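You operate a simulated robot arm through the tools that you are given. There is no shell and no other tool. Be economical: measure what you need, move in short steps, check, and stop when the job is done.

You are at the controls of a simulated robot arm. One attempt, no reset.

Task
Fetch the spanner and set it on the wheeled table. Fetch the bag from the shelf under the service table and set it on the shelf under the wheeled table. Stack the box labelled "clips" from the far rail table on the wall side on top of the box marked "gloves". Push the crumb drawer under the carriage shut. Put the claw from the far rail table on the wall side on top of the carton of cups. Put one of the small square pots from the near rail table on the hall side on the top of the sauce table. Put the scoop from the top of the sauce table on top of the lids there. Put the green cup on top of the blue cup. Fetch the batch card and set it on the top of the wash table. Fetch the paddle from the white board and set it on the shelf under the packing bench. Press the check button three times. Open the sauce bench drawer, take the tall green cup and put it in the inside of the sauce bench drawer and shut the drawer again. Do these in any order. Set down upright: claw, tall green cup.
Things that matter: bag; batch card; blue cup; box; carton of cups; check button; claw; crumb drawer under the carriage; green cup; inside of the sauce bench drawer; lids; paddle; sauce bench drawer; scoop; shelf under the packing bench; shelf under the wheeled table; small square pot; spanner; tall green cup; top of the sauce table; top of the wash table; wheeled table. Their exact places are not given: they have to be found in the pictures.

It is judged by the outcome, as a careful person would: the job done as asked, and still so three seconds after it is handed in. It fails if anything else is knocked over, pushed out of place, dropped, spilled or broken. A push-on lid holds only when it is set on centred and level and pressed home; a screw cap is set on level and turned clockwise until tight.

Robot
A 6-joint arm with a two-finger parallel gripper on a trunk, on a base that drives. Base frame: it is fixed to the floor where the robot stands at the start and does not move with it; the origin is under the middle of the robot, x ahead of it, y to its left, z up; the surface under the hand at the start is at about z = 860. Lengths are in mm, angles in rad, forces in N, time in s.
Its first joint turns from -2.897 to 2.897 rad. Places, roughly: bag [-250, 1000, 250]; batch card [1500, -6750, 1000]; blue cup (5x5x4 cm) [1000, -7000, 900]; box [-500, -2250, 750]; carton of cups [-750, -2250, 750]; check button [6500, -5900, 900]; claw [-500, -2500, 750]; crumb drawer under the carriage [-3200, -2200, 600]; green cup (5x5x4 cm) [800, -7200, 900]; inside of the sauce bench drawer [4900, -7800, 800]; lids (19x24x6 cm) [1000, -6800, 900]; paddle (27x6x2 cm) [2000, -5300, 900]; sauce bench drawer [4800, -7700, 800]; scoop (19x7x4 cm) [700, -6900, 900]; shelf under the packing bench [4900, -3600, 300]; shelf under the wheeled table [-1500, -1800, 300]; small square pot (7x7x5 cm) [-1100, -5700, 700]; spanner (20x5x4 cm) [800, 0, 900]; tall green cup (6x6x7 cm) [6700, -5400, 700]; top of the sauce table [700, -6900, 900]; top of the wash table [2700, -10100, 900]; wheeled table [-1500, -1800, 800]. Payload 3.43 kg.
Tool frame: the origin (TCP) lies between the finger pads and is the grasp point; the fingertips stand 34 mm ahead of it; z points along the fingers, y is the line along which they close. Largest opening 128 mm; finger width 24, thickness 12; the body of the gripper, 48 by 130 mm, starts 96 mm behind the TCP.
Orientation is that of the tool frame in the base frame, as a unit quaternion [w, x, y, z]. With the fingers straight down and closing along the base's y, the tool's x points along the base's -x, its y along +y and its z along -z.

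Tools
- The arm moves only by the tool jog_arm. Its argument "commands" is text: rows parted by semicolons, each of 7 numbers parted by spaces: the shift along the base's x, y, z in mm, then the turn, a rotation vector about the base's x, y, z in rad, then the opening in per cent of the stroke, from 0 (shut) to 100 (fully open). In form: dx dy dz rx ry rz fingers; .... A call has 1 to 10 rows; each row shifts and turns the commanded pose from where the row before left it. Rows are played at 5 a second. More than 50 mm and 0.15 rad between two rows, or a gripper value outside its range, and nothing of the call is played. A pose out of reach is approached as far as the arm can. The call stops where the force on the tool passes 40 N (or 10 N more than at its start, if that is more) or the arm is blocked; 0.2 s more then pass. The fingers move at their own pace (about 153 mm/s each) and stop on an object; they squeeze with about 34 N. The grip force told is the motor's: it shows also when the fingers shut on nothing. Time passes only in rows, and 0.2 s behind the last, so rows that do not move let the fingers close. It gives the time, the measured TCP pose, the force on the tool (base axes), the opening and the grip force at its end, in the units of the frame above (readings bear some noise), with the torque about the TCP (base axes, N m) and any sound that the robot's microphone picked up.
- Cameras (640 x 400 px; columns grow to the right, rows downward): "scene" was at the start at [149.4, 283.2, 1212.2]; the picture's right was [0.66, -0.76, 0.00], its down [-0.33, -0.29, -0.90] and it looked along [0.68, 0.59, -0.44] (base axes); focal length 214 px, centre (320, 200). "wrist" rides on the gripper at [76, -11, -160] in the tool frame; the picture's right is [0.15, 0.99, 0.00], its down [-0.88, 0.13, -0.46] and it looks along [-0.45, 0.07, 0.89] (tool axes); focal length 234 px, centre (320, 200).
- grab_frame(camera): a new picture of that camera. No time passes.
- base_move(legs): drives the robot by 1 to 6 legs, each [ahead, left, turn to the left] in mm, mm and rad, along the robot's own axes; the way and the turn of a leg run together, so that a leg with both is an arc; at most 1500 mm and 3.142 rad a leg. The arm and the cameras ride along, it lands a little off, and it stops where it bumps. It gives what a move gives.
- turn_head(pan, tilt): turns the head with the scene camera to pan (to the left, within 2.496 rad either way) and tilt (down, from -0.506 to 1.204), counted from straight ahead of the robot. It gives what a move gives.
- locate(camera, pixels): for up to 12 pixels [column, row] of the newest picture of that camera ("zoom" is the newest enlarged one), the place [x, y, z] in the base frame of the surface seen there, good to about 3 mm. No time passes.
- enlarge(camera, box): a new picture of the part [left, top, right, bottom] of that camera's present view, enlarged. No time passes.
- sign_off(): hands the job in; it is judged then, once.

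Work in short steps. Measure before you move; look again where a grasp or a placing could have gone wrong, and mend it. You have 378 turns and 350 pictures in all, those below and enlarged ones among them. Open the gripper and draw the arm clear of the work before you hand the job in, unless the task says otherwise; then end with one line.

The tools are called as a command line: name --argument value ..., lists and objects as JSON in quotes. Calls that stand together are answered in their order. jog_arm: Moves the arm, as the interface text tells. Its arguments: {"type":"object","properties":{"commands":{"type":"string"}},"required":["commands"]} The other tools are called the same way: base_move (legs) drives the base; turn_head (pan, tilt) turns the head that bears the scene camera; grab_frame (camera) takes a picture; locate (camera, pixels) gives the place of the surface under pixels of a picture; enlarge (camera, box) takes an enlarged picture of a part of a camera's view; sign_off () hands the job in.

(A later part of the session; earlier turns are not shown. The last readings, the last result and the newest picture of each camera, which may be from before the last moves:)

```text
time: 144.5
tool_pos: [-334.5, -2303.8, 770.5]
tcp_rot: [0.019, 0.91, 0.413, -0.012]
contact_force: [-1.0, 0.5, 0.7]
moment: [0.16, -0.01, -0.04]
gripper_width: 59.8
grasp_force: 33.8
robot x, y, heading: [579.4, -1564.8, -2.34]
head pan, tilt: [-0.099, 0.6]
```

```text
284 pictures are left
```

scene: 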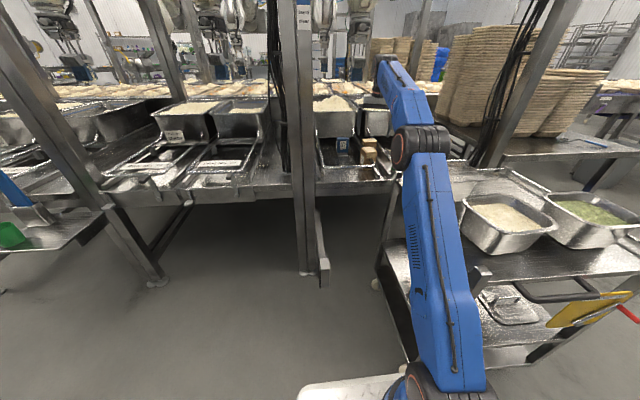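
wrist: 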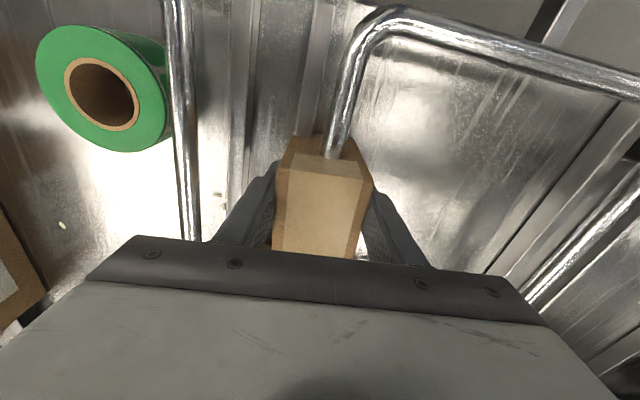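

Gripped at 60 mm. I lift gently to see whether it comes free of the tube.

jog_arm --commands "0 0 8 0 0 0 0;0 0 8 0 0 0 0;0 0 10 0 0 0 0"

grab_frame --camera "wrist"

```text
time: 145.3
tool_pos: [-335.7, -2303.8, 795.1]
tcp_rot: [0.018, 0.91, 0.414, -0.012]
contact_force: [0.5, -0.3, -1.9]
moment: [-0.02, -0.06, 0.0]
gripper_width: 59.6
grasp_force: 34.2
robot x, y, heading: [573.6, -1567.2, -2.336]
head pan, tilt: [-0.099, 0.6]
```

```text
283 pictures are left
```

wrist: 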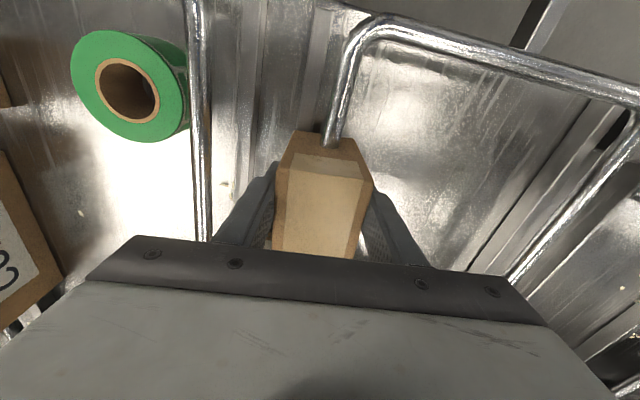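

It lifts freely. I raise it, retract, and drive round to the right side of the cart to look at access there.

jog_arm --commands "0 0 45 0 0 0 0;0 0 45 0 0 0 0;0 0 45 0 0 0 0;30 15 30 0 0 0 0;42 20 10 0 0 0 0;42 20 0 0 0 0 0;42 20 0 0 0 0 0;42 25 0 0 0 0 0;40 28 0 0 0 0 0;40 28 0 0 0 0 0"

base_move --legs '[[-200, 0, 0], [0, -974, 0], [300, 0, 0]]'

turn_head --pan 0.7 --tilt 0.3

grab_frame --camera "scene"

enlarge --camera "scene" --box '[200, 80, 440, 260]'

```text
time: 147.5
tool_pos: [-58.6, -2149.6, 967.1]
tcp_rot: [0.018, 0.91, 0.413, -0.012]
contact_force: [-0.6, -1.1, -2.7]
moment: [0.09, -0.07, 0.05]
gripper_width: 59.8
grasp_force: 33.1
robot x, y, heading: [574.2, -1564.1, -2.341]
head pan, tilt: [-0.099, 0.6]
```

```text
time: 155.3
tool_pos: [-732.2, -1523.0, 967.6]
tcp_rot: [0.019, 0.899, 0.438, -0.012]
contact_force: [0.8, 0.4, -1.4]
moment: [-0.02, -0.01, 0.0]
gripper_width: 59.7
grasp_force: 34.1
robot x, y, heading: [-128.1, -902.2, -2.283]
head pan, tilt: [-0.099, 0.6]
stopped in leg 3: the robot was blocked; the commanded pose is now the measured one
```

```text
time: 156.5
tool_pos: [-731.7, -1523.2, 966.8]
tcp_rot: [0.019, 0.898, 0.438, -0.013]
contact_force: [-0.7, 0.2, -1.6]
moment: [-0.01, -0.02, 0.0]
gripper_width: 59.4
grasp_force: 33.9
robot x, y, heading: [-131.1, -902.5, -2.284]
head pan, tilt: [0.7, 0.3]
```

```text
282 pictures are left
```

scene: 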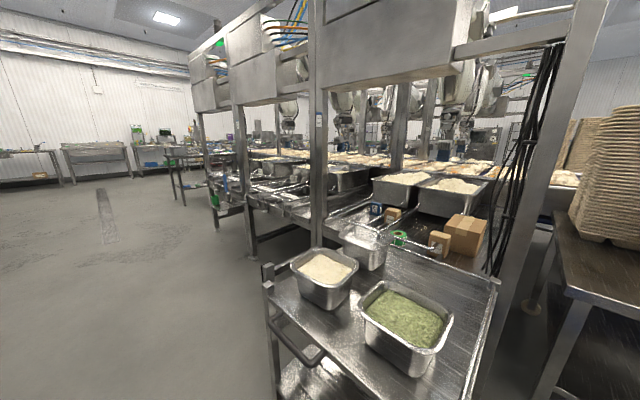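

```text
2.22 times, centred on (320, 170) of scene
```

zoom: 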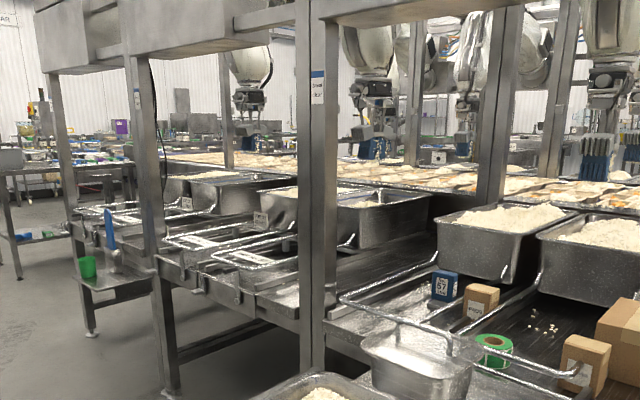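

I bumped the cart's right corner because of a heading error. I back off and check the cart's place.

base_move --legs '[[-60, -60, 0], [0, 0, -0.072]]'

turn_head --pan 0.5 --tilt 0.7

grab_frame --camera "scene"

```text
time: 158.0
tool_pos: [-779.2, -1395.0, 967.1]
tcp_rot: [0.018, 0.914, 0.405, -0.013]
contact_force: [-0.5, -0.9, -1.0]
moment: [0.03, -0.04, 0.0]
gripper_width: 59.9
grasp_force: 34.0
robot x, y, heading: [-139.0, -820.1, -2.361]
head pan, tilt: [0.7, 0.3]
```

```text
time: 158.9
tool_pos: [-779.5, -1394.8, 967.4]
tcp_rot: [0.019, 0.914, 0.405, -0.013]
contact_force: [0.6, -0.4, -2.1]
moment: [-0.02, 0.0, -0.02]
gripper_width: 59.6
grasp_force: 33.5
robot x, y, heading: [-133.9, -819.8, -2.354]
head pan, tilt: [0.499, 0.7]
```

```text
280 pictures are left
```

scene: 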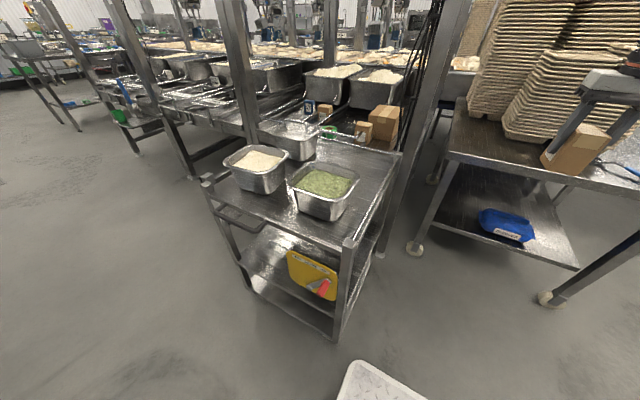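

locate --camera "scene" --pixels '[[349, 242], [207, 181], [400, 153], [335, 338], [343, 372], [415, 140], [395, 250], [440, 40], [425, 30], [410, 250], [350, 155]]'

enlarge --camera "scene" --box '[300, 0, 480, 180]'

```text
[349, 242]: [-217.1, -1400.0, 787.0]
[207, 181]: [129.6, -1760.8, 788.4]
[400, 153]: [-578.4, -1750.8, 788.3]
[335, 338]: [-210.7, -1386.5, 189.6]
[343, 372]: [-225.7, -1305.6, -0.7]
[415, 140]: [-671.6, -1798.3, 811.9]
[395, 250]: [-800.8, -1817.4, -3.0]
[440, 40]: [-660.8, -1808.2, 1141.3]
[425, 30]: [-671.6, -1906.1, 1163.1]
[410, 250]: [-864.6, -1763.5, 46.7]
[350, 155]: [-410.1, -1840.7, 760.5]
```

```text
2.22 times, centred on (390, 90) of scene
```

zoom: 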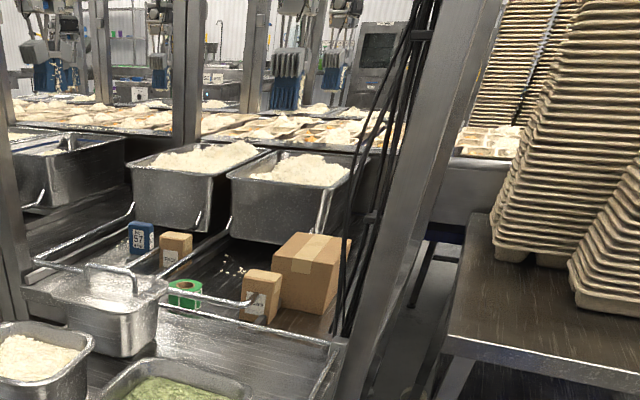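

The cart did not shift. Plan: set this box on the free front strip of the wheeled table, regrasp it from the front with a tilted hand, and then reach over the cart from the front. First drive 205 ahead.

base_move --legs '[[205, -25, 0]]'

turn_head --pan 0.1 --tilt 0.6

grab_frame --camera "scene"

```text
time: 160.5
tool_pos: [-939.1, -1521.6, 967.2]
tcp_rot: [0.019, 0.914, 0.406, -0.013]
contact_force: [0.4, 0.1, -1.5]
moment: [-0.02, 0.0, 0.02]
gripper_width: 59.6
grasp_force: 34.2
robot x, y, heading: [-295.4, -946.0, -2.353]
head pan, tilt: [0.499, 0.7]
```

```text
time: 161.4
tool_pos: [-939.1, -1522.1, 967.8]
tcp_rot: [0.018, 0.914, 0.406, -0.012]
contact_force: [-0.3, 0.1, -1.8]
moment: [0.04, -0.01, -0.02]
gripper_width: 59.6
grasp_force: 34.1
robot x, y, heading: [-294.7, -945.5, -2.354]
head pan, tilt: [0.099, 0.6]
```

```text
278 pictures are left
```

scene: 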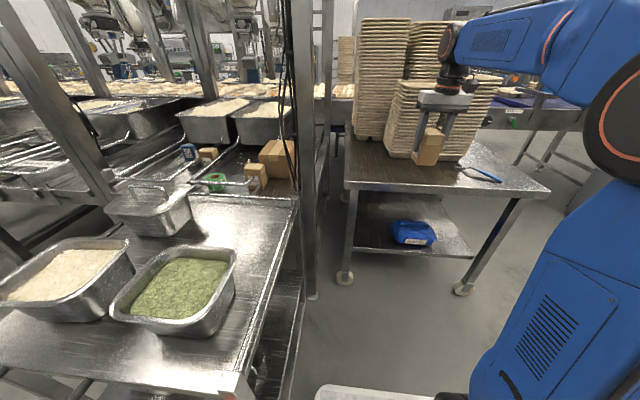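

enlarge --camera "scene" --box '[330, 80, 510, 210]'

locate --camera "zoom" --pixels '[[100, 200], [60, 250], [200, 270], [55, 365], [300, 380], [210, 355], [150, 300], [330, 290]]'

```text
3.08 times, centred on (420, 145) of scene
```

zoom: 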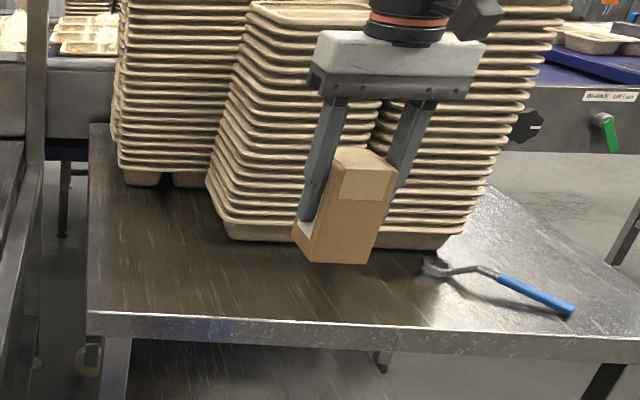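

```text
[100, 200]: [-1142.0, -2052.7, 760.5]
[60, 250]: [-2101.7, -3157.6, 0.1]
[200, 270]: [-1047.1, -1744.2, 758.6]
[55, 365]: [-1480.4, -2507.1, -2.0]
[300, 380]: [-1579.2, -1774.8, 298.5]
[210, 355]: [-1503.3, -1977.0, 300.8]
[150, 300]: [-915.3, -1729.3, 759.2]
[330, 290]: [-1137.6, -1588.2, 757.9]
```

I set the box down at about (-1010,-1690) on the table's left front.

jog_arm --commands "-18 -42 -10 0 0 0 0;-18 -42 -10 0 0 0 0;-18 -42 -10 0 0 0 0;-18 -42 -10 0 0 0 0;0 0 -40 0 0 0 0;0 0 -40 0 0 0 0;0 0 -12 0 0 0 0;0 0 -3 0 0 0 0;0 0 -3 0 0 0 0;0 0 0 0 0 0 0"

```text
time: 163.6
tool_pos: [-1010.4, -1690.7, 830.4]
tcp_rot: [0.018, 0.914, 0.406, -0.013]
contact_force: [-0.3, -0.3, -0.6]
moment: [-0.01, 0.11, -0.01]
gripper_width: 59.8
grasp_force: 34.5
robot x, y, heading: [-300.7, -948.4, -2.353]
head pan, tilt: [0.099, 0.6]
```

jog_arm --commands "0 0 -2 0 0 0 0;0 0 -2 0 0 0 0;0 0 -2 0 0 0 0;0 0 0 0 0 0 0"

```text
time: 164.4
tool_pos: [-1011.4, -1690.8, 827.9]
tcp_rot: [0.021, 0.913, 0.407, -0.015]
contact_force: [2.1, 1.5, 12.2]
moment: [0.72, -0.05, -0.05]
gripper_width: 59.5
grasp_force: 34.0
robot x, y, heading: [-298.4, -945.8, -2.352]
head pan, tilt: [0.099, 0.6]
stopped in row 4: the force on the tool passed its limit at 41 N (the readings are from after the stop); the commanded pose is now the measured one
```

Box is on the table. I release, lift off, and back up above.

jog_arm --commands "0 0 1 0 0 0 75;0 0 0 0 0 0 75;0 0 40 0 0 0 75;0 0 45 0 0 0 75;0 0 45 0 0 0 75;25 25 20 0 0 0 75;33 33 0 0 0 0 75;33 33 0 0 0 0 75;33 33 0 0 0 0 75;33 33 0 0 0 0 75"

enlarge --camera "scene" --box '[310, 80, 490, 210]'

locate --camera "zoom" --pixels '[[200, 250], [230, 250], [215, 280], [180, 280], [215, 300], [250, 280]]'

```text
time: 166.6
tool_pos: [-855.0, -1531.6, 977.5]
tcp_rot: [0.02, 0.914, 0.406, -0.014]
contact_force: [-0.8, -0.5, -1.6]
moment: [0.08, -0.05, 0.0]
gripper_width: 95.9
grasp_force: 0.0
robot x, y, heading: [-293.8, -947.1, -2.352]
head pan, tilt: [0.099, 0.6]
```

```text
3.08 times, centred on (400, 145) of scene
```

zoom: 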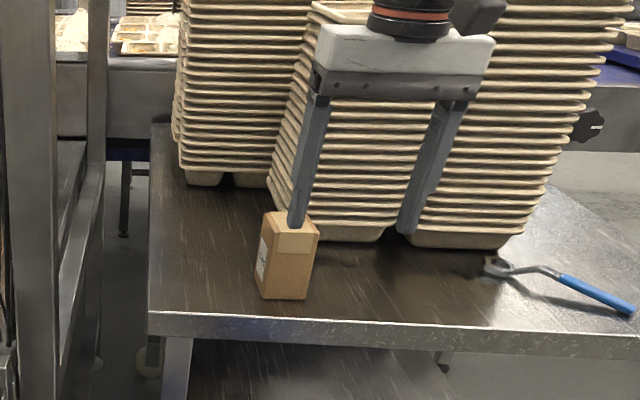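

```text
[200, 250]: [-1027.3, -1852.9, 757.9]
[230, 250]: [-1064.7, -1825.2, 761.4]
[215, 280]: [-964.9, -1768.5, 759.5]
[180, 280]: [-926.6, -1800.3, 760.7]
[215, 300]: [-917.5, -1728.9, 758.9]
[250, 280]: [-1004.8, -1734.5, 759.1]
```

Box stands upright at (-1011,-1691). I tilt the hand 1.0 rad forward while lowering, ready for a front grasp.

jog_arm --commands "-4 -5 -18 -0.1 0.1 0 75;-4 -5 -18 -0.1 0.1 0 75;-4 -5 -18 -0.1 0.1 0 75;-4 -5 -18 -0.1 0.1 0 75;-4 -5 -18 -0.1 0.1 0 75;-4 -5 -18 -0.1 0.1 0 75;-4 -5 -18 -0.1 0.1 0 75;0 0 -14 0 0 0 75;0 0 -14 0 0 0 75"

grab_frame --camera "wrist"

enlarge --camera "scene" --box '[310, 80, 490, 210]'

```text
time: 168.6
tool_pos: [-882.1, -1568.2, 823.1]
tcp_rot: [0.189, 0.792, 0.36, -0.456]
contact_force: [0.4, 0.2, -0.3]
moment: [0.0, 0.02, -0.03]
gripper_width: 95.9
grasp_force: 0.0
robot x, y, heading: [-296.6, -945.5, -2.36]
head pan, tilt: [0.099, 0.6]
```

```text
275 pictures are left
```

wrist: 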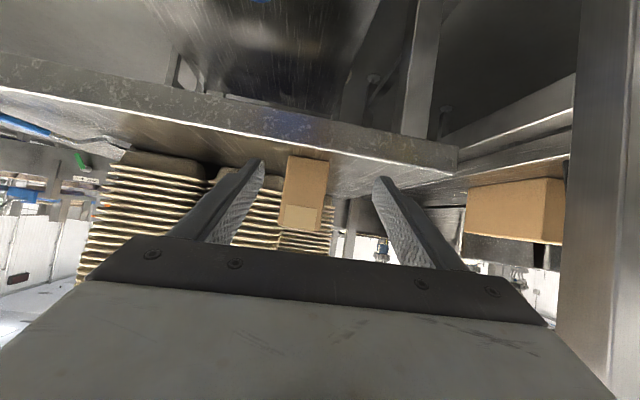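

```text
3.08 times, centred on (400, 145) of scene
```

zoom: 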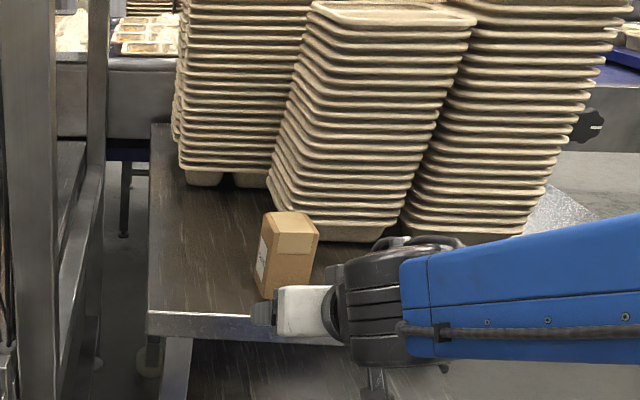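

The tilt is right (camera now below). I advance 170 mm to straddle the box and grip.

jog_arm --commands "-30 -31 -1 0 0 0 75;-30 -31 -1 0 0 0 75;-30 -31 -1 0 0 0 75;-30 -31 0 0 0 0 75;0 0 0 0 0 0 0;0 0 0 0 0 0 0;0 0 0 0 0 0 0"

enlarge --camera "scene" --box '[310, 80, 490, 210]'

```text
time: 170.2
tool_pos: [-1003.7, -1693.1, 821.8]
tcp_rot: [0.188, 0.792, 0.359, -0.456]
contact_force: [-0.4, -0.6, -0.2]
moment: [0.02, -0.04, -0.02]
gripper_width: 60.1
grasp_force: 34.0
robot x, y, heading: [-300.0, -945.5, -2.354]
head pan, tilt: [0.099, 0.6]
```

```text
3.08 times, centred on (400, 145) of scene
```

zoom: 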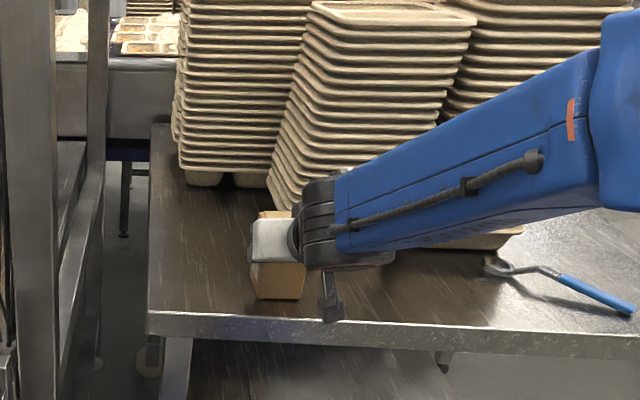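

Gripped. Lift, pull back, and drive back and left to the front of the cart.

jog_arm --commands "0 0 20 0 0 0 0;0 0 45 0 0 0 0;0 0 45 0 0 0 0;20 20 35 0 0 0 0;33 33 10 0 0 0 0;33 33 10 0 0 0 0;33 33 0 0 0 0 0;33 33 0 0 0 0 0;33 33 0 0 0 0 0;33 33 0 0 0 0 0"

base_move --legs '[[-380, 0, 0], [0, 650, 0]]'

turn_head --pan 0.0 --tilt 0.5

grab_frame --camera "scene"

```text
time: 172.4
tool_pos: [-783.0, -1474.7, 984.7]
tcp_rot: [0.188, 0.792, 0.359, -0.457]
contact_force: [-0.1, 0.1, -1.8]
moment: [0.02, 0.02, -0.01]
gripper_width: 60.0
grasp_force: 34.8
robot x, y, heading: [-300.3, -943.7, -2.355]
head pan, tilt: [0.099, 0.6]
```

```text
time: 178.0
tool_pos: [-47.9, -1666.3, 984.9]
tcp_rot: [0.189, 0.791, 0.362, -0.456]
contact_force: [-0.7, -0.1, -2.3]
moment: [0.03, -0.03, 0.0]
gripper_width: 59.7
grasp_force: 33.6
robot x, y, heading: [434.4, -1131.8, -2.35]
head pan, tilt: [0.099, 0.6]
```

```text
time: 178.7
tool_pos: [-48.1, -1665.4, 984.3]
tcp_rot: [0.19, 0.791, 0.362, -0.456]
contact_force: [0.4, 0.8, -1.7]
moment: [-0.02, -0.01, 0.02]
gripper_width: 59.7
grasp_force: 33.7
robot x, y, heading: [431.6, -1133.2, -2.345]
head pan, tilt: [0.0, 0.499]
```

```text
272 pictures are left
```

scene: 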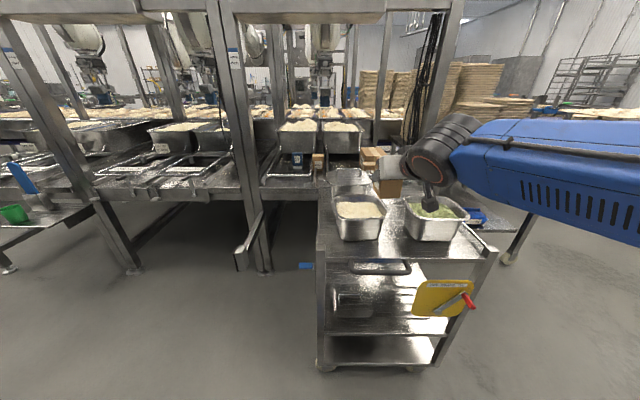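

enlarge --camera "scene" --box '[320, 120, 440, 210]'

```text
4.44 times, centred on (380, 165) of scene
```

zoom: 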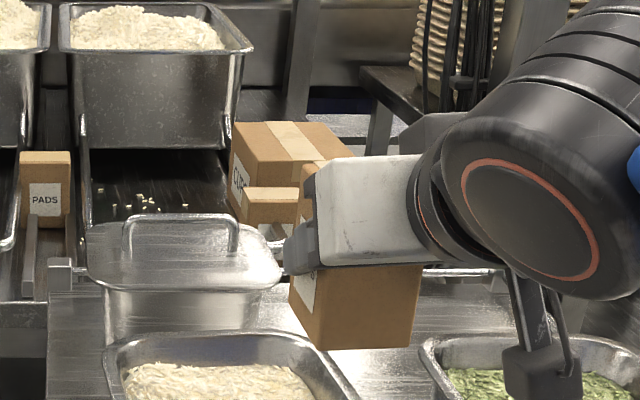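

locate --camera "zoom" --pixels '[[248, 200], [245, 190], [292, 192], [292, 203], [270, 195], [248, 222], [235, 150], [300, 130], [330, 155], [250, 125], [275, 250]]'

```text
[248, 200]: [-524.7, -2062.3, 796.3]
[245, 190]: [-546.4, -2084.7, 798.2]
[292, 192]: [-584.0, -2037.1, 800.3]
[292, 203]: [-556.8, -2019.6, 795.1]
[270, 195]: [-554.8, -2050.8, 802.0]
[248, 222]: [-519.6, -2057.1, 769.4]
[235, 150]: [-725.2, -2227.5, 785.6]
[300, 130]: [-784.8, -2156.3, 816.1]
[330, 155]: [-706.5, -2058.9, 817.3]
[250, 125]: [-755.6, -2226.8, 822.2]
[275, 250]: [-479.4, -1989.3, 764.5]
```

Gloves box top centre ≈ (-554,-2050), z 800. I raise 25 mm and move over it in 13 rows.

jog_arm --commands "0 0 25 0 0 -0.08 0;-38.7 -29.4 0 0 0 0 0;-38.7 -29.4 0 0 0 0 0;-38.7 -29.4 0 0 0 0 0;-38.7 -29.4 0 0 0 0 0;-38.7 -29.4 0 0 0 0 0;-38.7 -29.4 0 0 0 0 0;-38.7 -29.4 0 0 0 0 0;-38.7 -29.4 0 0 0 0 0"

grab_frame --camera "scene"

grab_frame --camera "wrist"

```text
time: 180.7
tool_pos: [-357.3, -1898.7, 1011.4]
tcp_rot: [0.171, 0.804, 0.33, -0.464]
contact_force: [0.7, 1.0, -0.7]
moment: [0.04, -0.07, -0.03]
gripper_width: 59.6
grasp_force: 34.0
robot x, y, heading: [434.6, -1133.1, -2.343]
head pan, tilt: [0.0, 0.499]
```

```text
270 pictures are left
```

scene: 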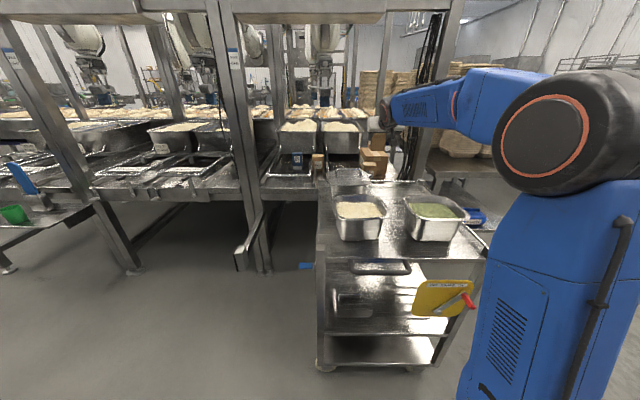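

```text
269 pictures are left
```

wrist: 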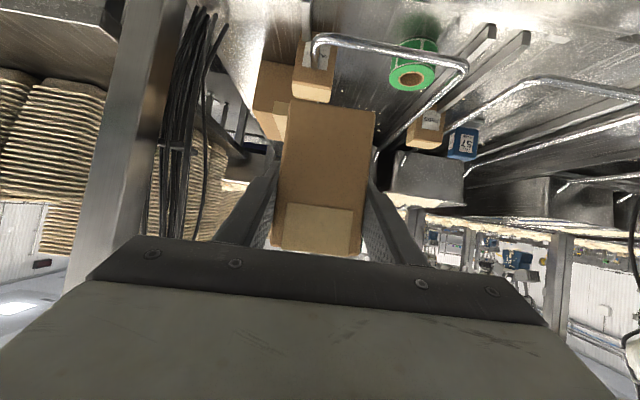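

Clear of the cables. I continue to over the gloves box and lower to a few mm above it.

jog_arm --commands "-38.8 -29.6 0 0 0 0 0;-38.8 -29.6 0 0 0 0 0;-38.8 -29.6 0 0 0 0 0;-38.8 -29.6 0 0 0 0 0;-38.8 -29.6 0 0 0 0 0;0 0 -45 0 0 0 0;0 0 -45 0 0 0 0;0 0 -38 0 0 0 0"

enlarge --camera "scene" --box '[320, 110, 440, 210]'

grab_frame --camera "wrist"

```text
time: 182.5
tool_pos: [-552.8, -2047.2, 881.1]
tcp_rot: [0.171, 0.804, 0.329, -0.464]
contact_force: [1.3, 0.3, -1.1]
moment: [0.09, -0.09, 0.02]
gripper_width: 59.4
grasp_force: 33.8
robot x, y, heading: [433.1, -1133.7, -2.349]
head pan, tilt: [0.0, 0.499]
```

```text
4.00 times, centred on (380, 160) of scene
```

zoom: 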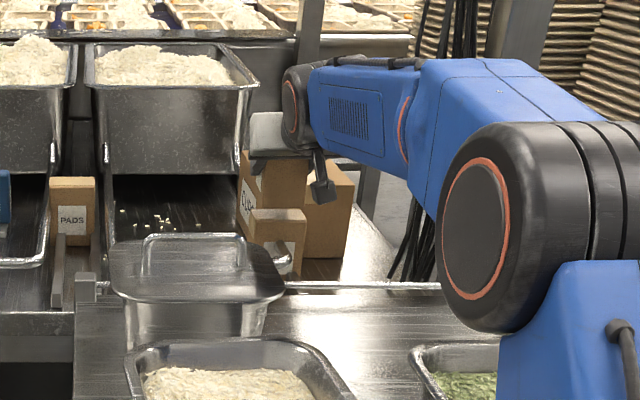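

```text
267 pictures are left
```

wrist: 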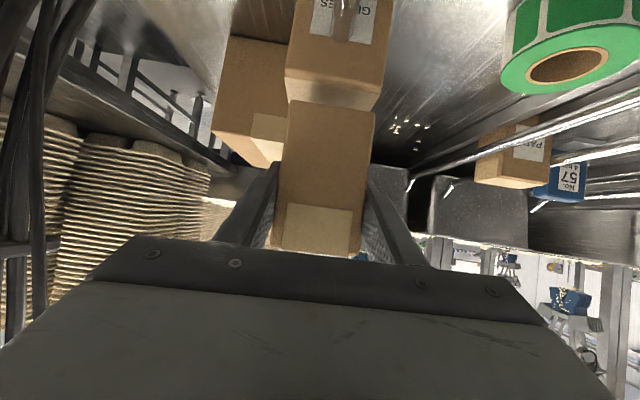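

locate --camera "wrist" --pixels '[[290, 72], [378, 90], [335, 95], [292, 108], [370, 115], [330, 112], [282, 100], [379, 108]]'

enlarge --camera "wrist" --box '[250, 0, 410, 160]'

```text
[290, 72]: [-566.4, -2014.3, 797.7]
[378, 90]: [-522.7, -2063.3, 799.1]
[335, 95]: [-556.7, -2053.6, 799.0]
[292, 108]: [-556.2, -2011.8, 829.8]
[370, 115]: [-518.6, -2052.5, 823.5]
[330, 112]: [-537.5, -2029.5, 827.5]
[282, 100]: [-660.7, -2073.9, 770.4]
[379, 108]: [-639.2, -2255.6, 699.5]
```

```text
2.50 times, centred on (330, 80) of wrist
```

zoom: 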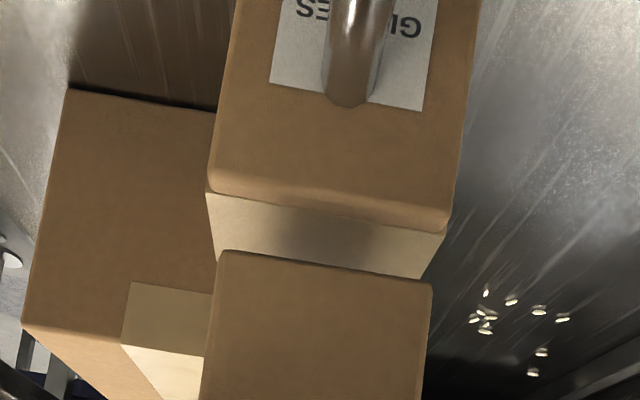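

Laterally aligned; I shift 8 mm forward and lower to contact.

jog_arm --commands "-6 -6 -6 0 0 0 0;0 0 -5 0 0 0 0;0 0 -3 0 0 0 0;0 0 -2 0 0 0 0;0 0 -2 0 0 0 0;0 0 0 0 0 0 0"

```text
time: 183.9
tool_pos: [-557.9, -2054.1, 864.5]
tcp_rot: [0.171, 0.804, 0.33, -0.464]
contact_force: [-0.6, 0.7, -1.9]
moment: [-0.01, -0.01, 0.02]
gripper_width: 59.7
grasp_force: 34.0
robot x, y, heading: [436.0, -1131.8, -2.347]
head pan, tilt: [0.0, 0.499]
```

jog_arm --commands "0 0 -2 0 0 0 0;0 0 -2 0 0 0 0;0 0 -2 0 0 0 0;0 0 0 0 0 0 0"

```text
time: 184.9
tool_pos: [-558.2, -2054.3, 860.7]
tcp_rot: [0.171, 0.804, 0.329, -0.465]
contact_force: [-0.8, -0.5, 7.7]
moment: [-0.08, -0.27, -0.02]
gripper_width: 59.7
grasp_force: 34.3
robot x, y, heading: [436.7, -1131.5, -2.348]
head pan, tilt: [0.0, 0.499]
```

Contact made. Release and withdraw straight back toward me.

jog_arm --commands "0 0 0 0 0 0 60;0 0 0 0 0 0 72;14 14 8 0 0 0 72;25 25 12 0 0 0 72;32 32 15 0 0 0 72;32 32 15 0 0 0 72;33 33 15 0 0 0 72;33 33 15 0 0 0 72;33 33 15 0 0 0 72;33 33 15 0 0 0 72"

enlarge --camera "scene" --box '[300, 100, 460, 220]'

```text
time: 187.1
tool_pos: [-322.4, -1819.1, 968.4]
tcp_rot: [0.171, 0.805, 0.331, -0.462]
contact_force: [0.1, -0.6, -1.1]
moment: [-0.06, 0.06, 0.01]
gripper_width: 92.2
grasp_force: 0.0
robot x, y, heading: [431.4, -1133.9, -2.347]
head pan, tilt: [0.0, 0.499]
```

```text
3.33 times, centred on (380, 160) of scene
```

zoom: 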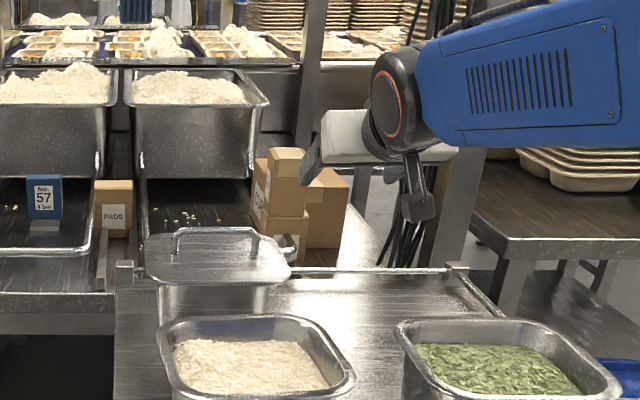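

Stacked. Quick check of the label on the upper box.

enlarge --camera "scene" --box '[355, 140, 395, 185]'

```text
8.89 times, centred on (375, 162) of scene
```

zoom: 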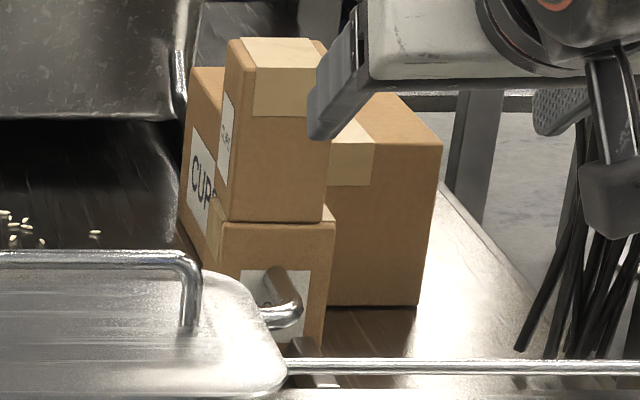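

Good. Retract the arm and drive to the left position for the claw.

jog_arm --commands "33 33 5 0 0 0 60;33 33 5 0 0 0 60;33 33 5 0 0 0 60;33 33 5 0 0 0 60;33 33 0 0 0 0 60"

base_move --legs '[[0, 410, 0], [190, 0, 0]]'

turn_head --pan -0.1 --tilt 0.5

grab_frame --camera "scene"

enlarge --camera "scene" --box '[280, 110, 420, 210]'

```text
time: 188.3
tool_pos: [-157.4, -1655.6, 987.9]
tcp_rot: [0.169, 0.806, 0.33, -0.462]
contact_force: [-1.0, -0.4, 0.3]
moment: [-0.02, 0.01, -0.04]
gripper_width: 76.7
grasp_force: 0.1
robot x, y, heading: [435.5, -1135.5, -2.345]
head pan, tilt: [0.0, 0.499]
```

```text
time: 191.9
tool_pos: [-8.1, -2070.4, 989.4]
tcp_rot: [0.171, 0.805, 0.329, -0.464]
contact_force: [-0.4, 0.1, 0.2]
moment: [-0.03, 0.0, 0.03]
gripper_width: 77.0
grasp_force: 0.1
robot x, y, heading: [584.1, -1554.3, -2.348]
head pan, tilt: [0.0, 0.499]
```

```text
time: 192.6
tool_pos: [-7.8, -2069.2, 989.2]
tcp_rot: [0.17, 0.805, 0.328, -0.464]
contact_force: [0.1, 0.4, 0.0]
moment: [0.01, 0.01, 0.0]
gripper_width: 76.7
grasp_force: 0.1
robot x, y, heading: [582.2, -1551.3, -2.349]
head pan, tilt: [-0.099, 0.499]
```

```text
263 pictures are left
```

scene: 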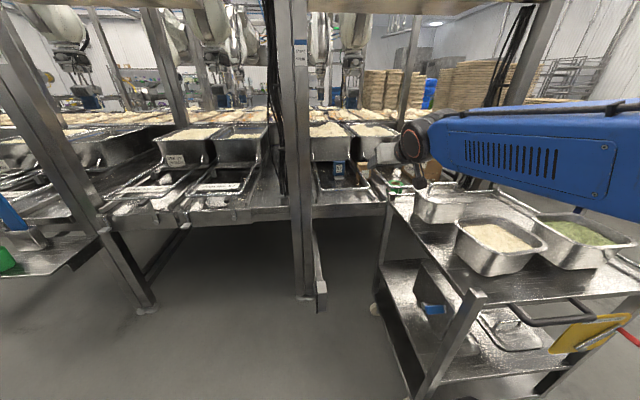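

```text
4.00 times, centred on (350, 160) of scene
```

zoom: 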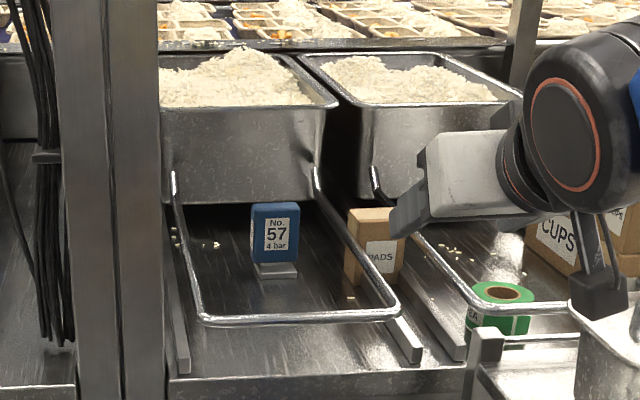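

locate --camera "zoom" --pixels '[[254, 208], [296, 206], [254, 235], [297, 235], [275, 255], [275, 270], [258, 275], [294, 275], [276, 204], [185, 330], [360, 315], [275, 320]]'

```text
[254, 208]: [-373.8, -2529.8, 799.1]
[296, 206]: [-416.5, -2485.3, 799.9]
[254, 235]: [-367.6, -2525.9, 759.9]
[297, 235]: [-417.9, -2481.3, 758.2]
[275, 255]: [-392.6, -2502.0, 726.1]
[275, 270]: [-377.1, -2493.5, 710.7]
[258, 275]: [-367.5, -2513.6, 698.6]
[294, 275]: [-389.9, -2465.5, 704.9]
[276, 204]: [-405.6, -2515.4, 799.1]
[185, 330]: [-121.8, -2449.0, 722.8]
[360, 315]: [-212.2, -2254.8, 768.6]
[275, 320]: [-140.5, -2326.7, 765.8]
```

Claw: front face centre (-393,-2503), 66 mm wide, squarely facing me. I tilt to ~1.2 and move to a point in front of it, staying above the U-bar.

jog_arm --commands "-27.6 -31.6 -5 -0.07 0.07 0 74;-27.6 -31.6 -5 -0.07 0.07 0 74;-27.6 -31.6 -10 0 0 0 74;-27.6 -31.6 -15 0 0 0 74;-27.6 -31.6 -15 0 0 0 74;-27.6 -31.6 -15 0 0 0 74;-27.6 -31.6 -15 0 0 0 74;-27.6 -31.6 -15 0 0 0 74;-27.6 -31.6 -15 0 0 0 74;-27.6 -31.6 -15 0 0 0 74"

grab_frame --camera "wrist"

enlarge --camera "scene" --box '[260, 90, 480, 230]'

```text
time: 194.8
tool_pos: [-284.1, -2383.1, 866.0]
tcp_rot: [0.203, 0.756, 0.305, -0.542]
contact_force: [0.5, 0.9, 1.6]
moment: [0.09, -0.1, 0.01]
gripper_width: 94.8
grasp_force: 0.1
robot x, y, heading: [587.2, -1552.8, -2.354]
head pan, tilt: [-0.099, 0.499]
```

```text
261 pictures are left
```

wrist: 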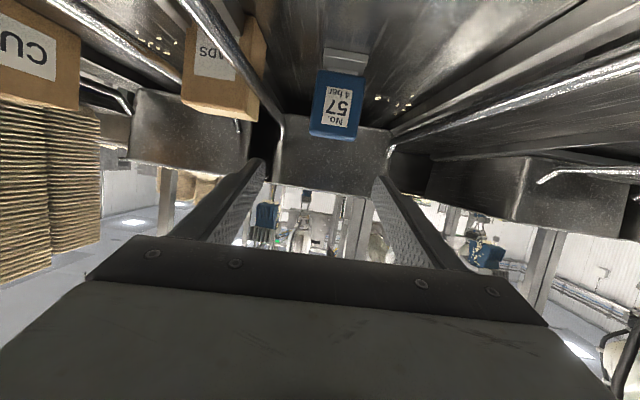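

```text
2.86 times, centred on (370, 160) of scene
```

zoom: 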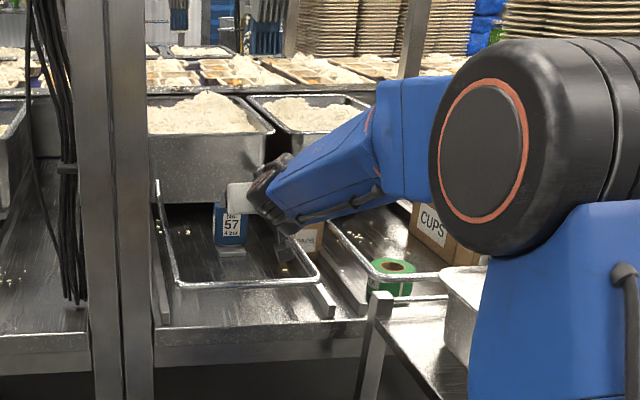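

jog_arm --commands "-27 -35 0 0 0 0 74;-27 -33 0 0 0 0 74;0 0 -40 0 0 0 74;0 0 -40 0 0 0 74;0 0 -20 0 0 0 74"

grab_frame --camera "wrist"

enlarge --camera "scene" --box '[260, 90, 480, 230]'

```text
time: 196.0
tool_pos: [-336.6, -2453.0, 765.0]
tcp_rot: [0.202, 0.757, 0.306, -0.54]
contact_force: [0.6, -0.2, 0.5]
moment: [0.06, -0.03, -0.03]
gripper_width: 94.8
grasp_force: 0.1
robot x, y, heading: [588.8, -1551.5, -2.349]
head pan, tilt: [-0.099, 0.499]
```

```text
259 pictures are left
```

wrist: 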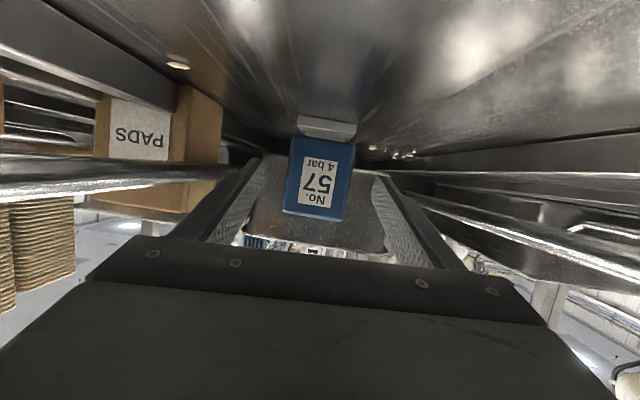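

```text
2.86 times, centred on (370, 160) of scene
```

zoom: 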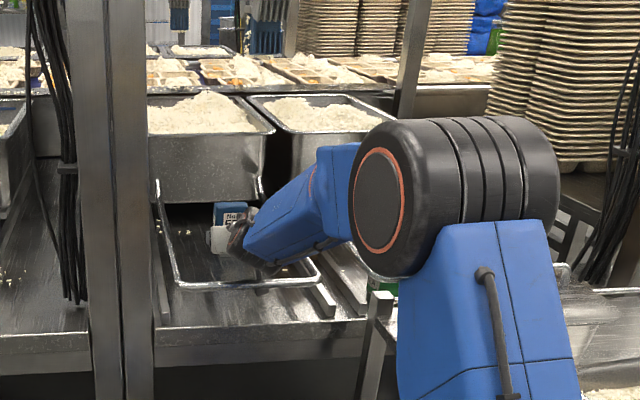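

Claw is centred between the fingers. Forward 90 mm and grip.

jog_arm --commands "-22 -22 0 0 0 0 74;-22 -22 -1 0 0 0 74;-20 -20 -1 0 0 0 74;0 0 0 0 0 0 0;0 0 0 0 0 0 0;0 0 0 0 0 0 0"

grab_frame --camera "wrist"

```text
time: 197.4
tool_pos: [-400.3, -2516.7, 762.6]
tcp_rot: [0.204, 0.757, 0.308, -0.539]
contact_force: [-0.7, -0.6, -0.3]
moment: [-0.02, 0.03, -0.05]
gripper_width: 70.3
grasp_force: 34.3
robot x, y, heading: [584.9, -1549.6, -2.355]
head pan, tilt: [-0.099, 0.499]
```

```text
257 pictures are left
```

wrist: 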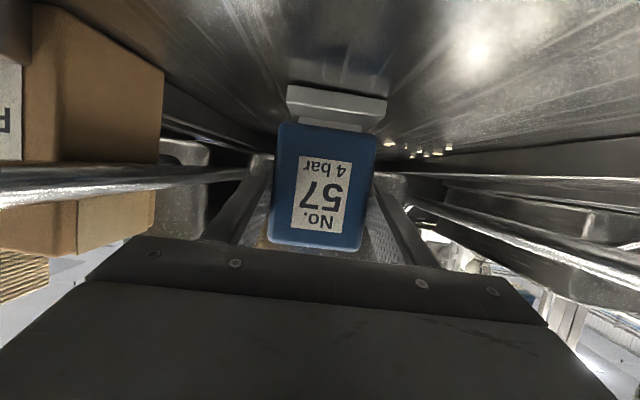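

Gripped (70 mm). Lift and withdraw.

jog_arm --commands "0 0 15 0 0 0 0;0 0 30 0 0 0 0;20 20 30 0 0 0 0;25 25 30 0 0 0 0;33 33 15 0 0 0 0;30 33 15 0 0 0 0;28 33 20 0 0 0 0;28 33 20 0 0 0 0;28 33 20 0 0 0 0;28 33 20 0 0 0 0"

jog_arm --commands "33 33 5 0 0 0 0;33 33 5 0 0 0 0;33 33 5 0 0 0 0;33 33 5 0 0 0 0;33 33 0 0 0 0 0;33 33 0 0 0 0 0;33 33 0 0 0 0 0"

enlarge --camera "scene" --box '[260, 60, 580, 260]'

```text
time: 199.6
tool_pos: [-180.8, -2275.6, 975.0]
tcp_rot: [0.202, 0.758, 0.307, -0.539]
contact_force: [-0.5, -0.7, -6.8]
moment: [-0.1, 0.09, -0.01]
gripper_width: 69.8
grasp_force: 33.9
robot x, y, heading: [585.9, -1549.1, -2.353]
head pan, tilt: [-0.099, 0.499]
```

```text
time: 201.2
tool_pos: [48.6, -2043.7, 997.5]
tcp_rot: [0.202, 0.757, 0.307, -0.54]
contact_force: [-0.6, -1.2, -5.9]
moment: [-0.01, 0.04, 0.0]
gripper_width: 70.0
grasp_force: 34.3
robot x, y, heading: [586.3, -1551.7, -2.349]
head pan, tilt: [-0.099, 0.499]
```

```text
2.00 times, centred on (420, 160) of scene
```

zoom: 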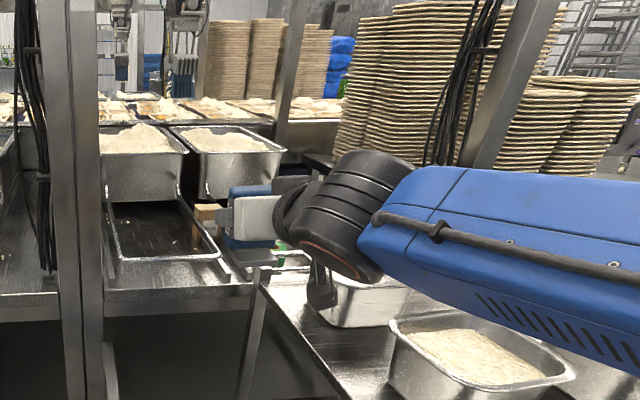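

Now to the front of the cart for placing on the carton.

base_move --legs '[[-115, 0, 0], [0, -450, 0]]'

turn_head --pan 0.05 --tilt 0.4

grab_frame --camera "scene"

enlarge --camera "scene" --box '[310, 110, 440, 210]'

```text
time: 204.8
tool_pos: [-193.6, -1640.3, 996.8]
tcp_rot: [0.203, 0.757, 0.306, -0.541]
contact_force: [0.8, -0.1, -5.5]
moment: [-0.02, -0.01, -0.01]
gripper_width: 69.8
grasp_force: 34.5
robot x, y, heading: [343.2, -1147.8, -2.355]
head pan, tilt: [-0.099, 0.499]
```

```text
time: 205.5
tool_pos: [-194.6, -1639.3, 997.2]
tcp_rot: [0.202, 0.757, 0.306, -0.541]
contact_force: [0.3, 0.7, -4.9]
moment: [-0.04, -0.01, -0.04]
gripper_width: 69.6
grasp_force: 33.8
robot x, y, heading: [343.5, -1150.3, -2.351]
head pan, tilt: [0.051, 0.4]
```

```text
255 pictures are left
```

scene: 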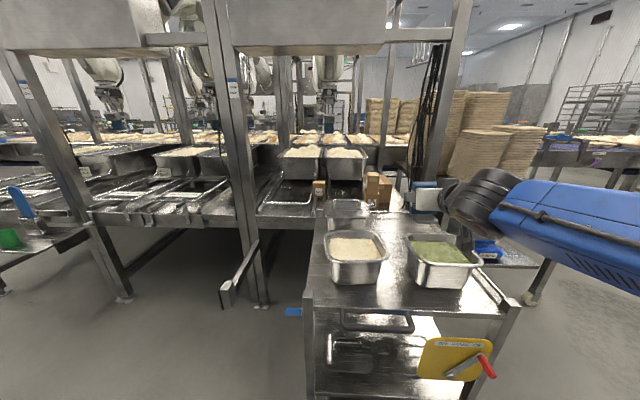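

```text
4.00 times, centred on (375, 160) of scene
```

zoom: 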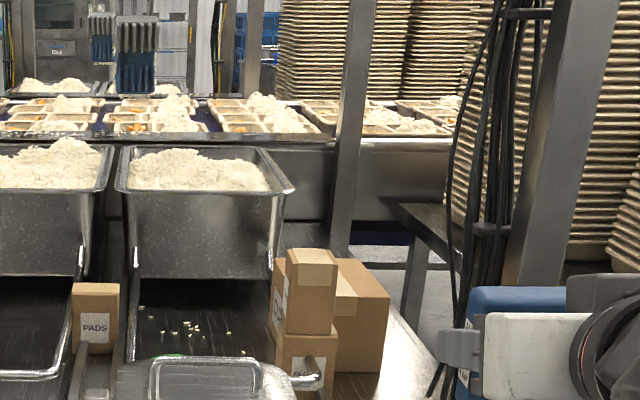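

locate --camera "zoom" --pixels '[[350, 263], [385, 290], [345, 293], [365, 280], [360, 300], [388, 300], [280, 262], [312, 252], [330, 275], [292, 258], [430, 200], [478, 170]]'

```text
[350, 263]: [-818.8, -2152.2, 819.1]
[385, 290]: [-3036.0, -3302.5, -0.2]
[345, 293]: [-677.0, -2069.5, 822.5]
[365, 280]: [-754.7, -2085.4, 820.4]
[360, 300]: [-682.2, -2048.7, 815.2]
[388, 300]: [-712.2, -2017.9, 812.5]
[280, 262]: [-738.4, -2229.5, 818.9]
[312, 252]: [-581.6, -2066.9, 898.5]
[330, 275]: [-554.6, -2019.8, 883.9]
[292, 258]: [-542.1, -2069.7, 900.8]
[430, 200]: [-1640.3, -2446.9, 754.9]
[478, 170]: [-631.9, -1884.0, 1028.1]
```

Space is too tight between the stack and the cables from the front. I'll place from the right side beside the wheeled table instead: retract and drive round.

jog_arm --commands "33 33 5 0 0 0 0;33 33 5 0 0 0 0;33 33 5 0 0 0 0;33 33 5 0 0 0 0;33 33 5 0 0 0 0"

base_move --legs '[[-100, 0, 0], [0, -565, 0]]'

```text
time: 206.9
tool_pos: [-120.3, -1348.5, 1025.4]
tcp_rot: [0.012, 0.815, 0.021, -0.58]
contact_force: [-1.2, -0.5, -4.8]
moment: [-0.05, 0.05, -0.01]
gripper_width: 69.8
grasp_force: 33.9
robot x, y, heading: [342.8, -1149.1, -2.354]
head pan, tilt: [0.051, 0.4]
stopped in row 5: the arm was blocked; the commanded pose is now the measured one
```

```text
time: 210.9
tool_pos: [-458.7, -868.8, 1024.1]
tcp_rot: [0.009, 0.815, 0.017, -0.579]
contact_force: [-0.3, 0.6, -5.1]
moment: [0.0, 0.04, -0.02]
gripper_width: 69.8
grasp_force: 33.6
robot x, y, heading: [6.6, -672.8, -2.362]
head pan, tilt: [0.051, 0.4]
```

The arm folded up and swung right; claw still held. I bring it back forward and centred with yaw, in free space.

jog_arm --commands "1.7 -42.5 0 0 0 0.135 0;1.7 -42.5 0 0 0 0.135 0;1.7 -42.5 0 0 0 0.135 0;1.7 -42.5 0 0 0 0.135 0;1.7 -42.5 0 0 0 0.135 0;1.7 -42.5 0 0 0 0.135 0"

turn_head --pan 0.1 --tilt 0.5

grab_frame --camera "scene"

```text
time: 212.3
tool_pos: [-447.6, -1123.5, 1026.8]
tcp_rot: [0.237, 0.741, 0.337, -0.529]
contact_force: [0.3, 0.4, -6.0]
moment: [0.03, -0.01, -0.02]
gripper_width: 69.7
grasp_force: 34.1
robot x, y, heading: [8.3, -670.4, -2.359]
head pan, tilt: [0.051, 0.4]
```

```text
time: 212.9
tool_pos: [-447.9, -1122.3, 1026.2]
tcp_rot: [0.235, 0.743, 0.336, -0.53]
contact_force: [-1.1, -0.5, -4.9]
moment: [-0.02, 0.0, -0.03]
gripper_width: 69.6
grasp_force: 33.9
robot x, y, heading: [10.0, -673.2, -2.365]
head pan, tilt: [0.099, 0.499]
```

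```text
253 pictures are left
```

scene: 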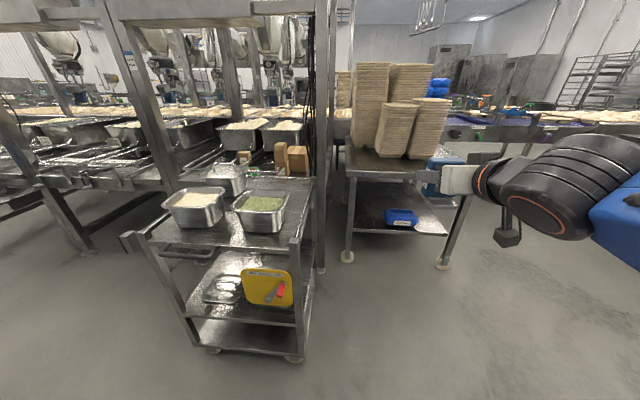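

I swing the tool to the left-forward direction first, so it stays clear of the trays while I drive in.

jog_arm --commands "27.9 -3.2 0 0 0 0.133 0;27.9 -3.2 0 0 0 0.133 0;27.9 -3.2 0 0 0 0.133 0;27.9 -3.2 0 0 0 0.133 0;27.9 -3.2 0 0 0 0.133 0;27.9 -3.2 0 0 0 0.133 0;27.9 -3.2 0 0 0 0.133 0"

base_move --legs '[[500, 0, 0]]'

turn_head --pan 0.5 --tilt 0.6

grab_frame --camera "scene"

```text
time: 214.6
tool_pos: [-253.3, -1145.7, 1026.0]
tcp_rot: [0.45, 0.511, 0.634, -0.366]
contact_force: [-1.2, -0.1, -3.8]
moment: [-0.04, -0.01, -0.06]
gripper_width: 69.9
grasp_force: 33.6
robot x, y, heading: [9.3, -672.6, -2.362]
head pan, tilt: [0.099, 0.499]
```

```text
time: 217.5
tool_pos: [-608.3, -1500.3, 1026.7]
tcp_rot: [0.45, 0.511, 0.635, -0.366]
contact_force: [0.2, 0.6, -5.3]
moment: [-0.02, 0.0, 0.0]
gripper_width: 70.0
grasp_force: 34.3
robot x, y, heading: [-348.8, -1026.6, -2.362]
head pan, tilt: [0.099, 0.499]
```

```text
time: 218.4
tool_pos: [-609.0, -1500.6, 1026.4]
tcp_rot: [0.449, 0.512, 0.635, -0.366]
contact_force: [0.0, -0.5, -5.5]
moment: [-0.05, -0.01, 0.02]
gripper_width: 69.9
grasp_force: 34.1
robot x, y, heading: [-347.1, -1025.2, -2.361]
head pan, tilt: [0.499, 0.6]
```

```text
252 pictures are left
```

scene: 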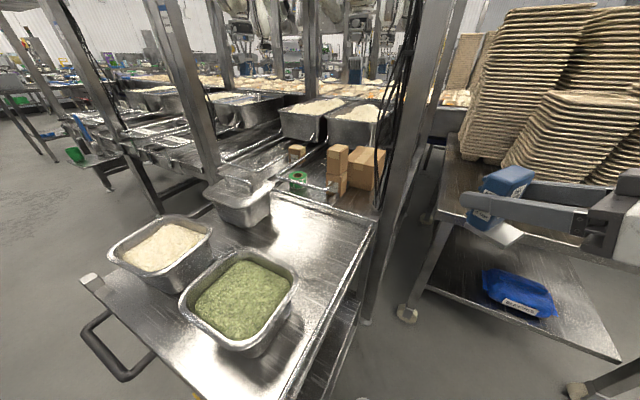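

locate --camera "scene" --pixels '[[368, 320], [405, 316], [440, 220], [400, 150], [375, 218], [350, 330], [390, 30], [375, 170], [430, 110], [355, 160]]'

enlarge --camera "scene" --box '[310, 40, 470, 230]'

```text
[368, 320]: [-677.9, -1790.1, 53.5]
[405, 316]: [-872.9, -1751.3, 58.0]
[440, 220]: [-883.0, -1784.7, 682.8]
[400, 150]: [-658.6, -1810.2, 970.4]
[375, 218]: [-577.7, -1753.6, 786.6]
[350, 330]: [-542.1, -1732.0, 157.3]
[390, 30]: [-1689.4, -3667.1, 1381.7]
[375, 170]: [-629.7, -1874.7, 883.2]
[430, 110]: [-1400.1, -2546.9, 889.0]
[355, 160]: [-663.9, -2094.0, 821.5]
```

```text
2.11 times, centred on (390, 135) of scene
```

zoom: 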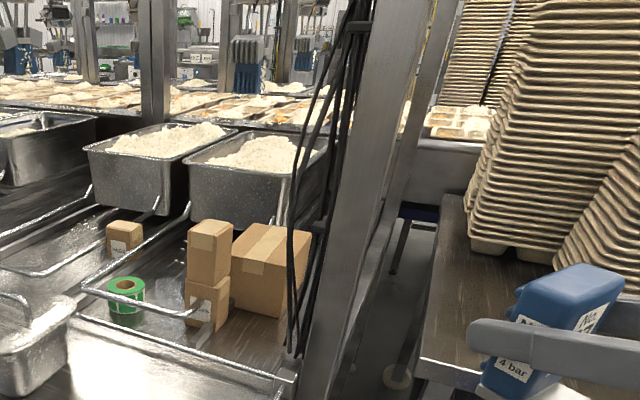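

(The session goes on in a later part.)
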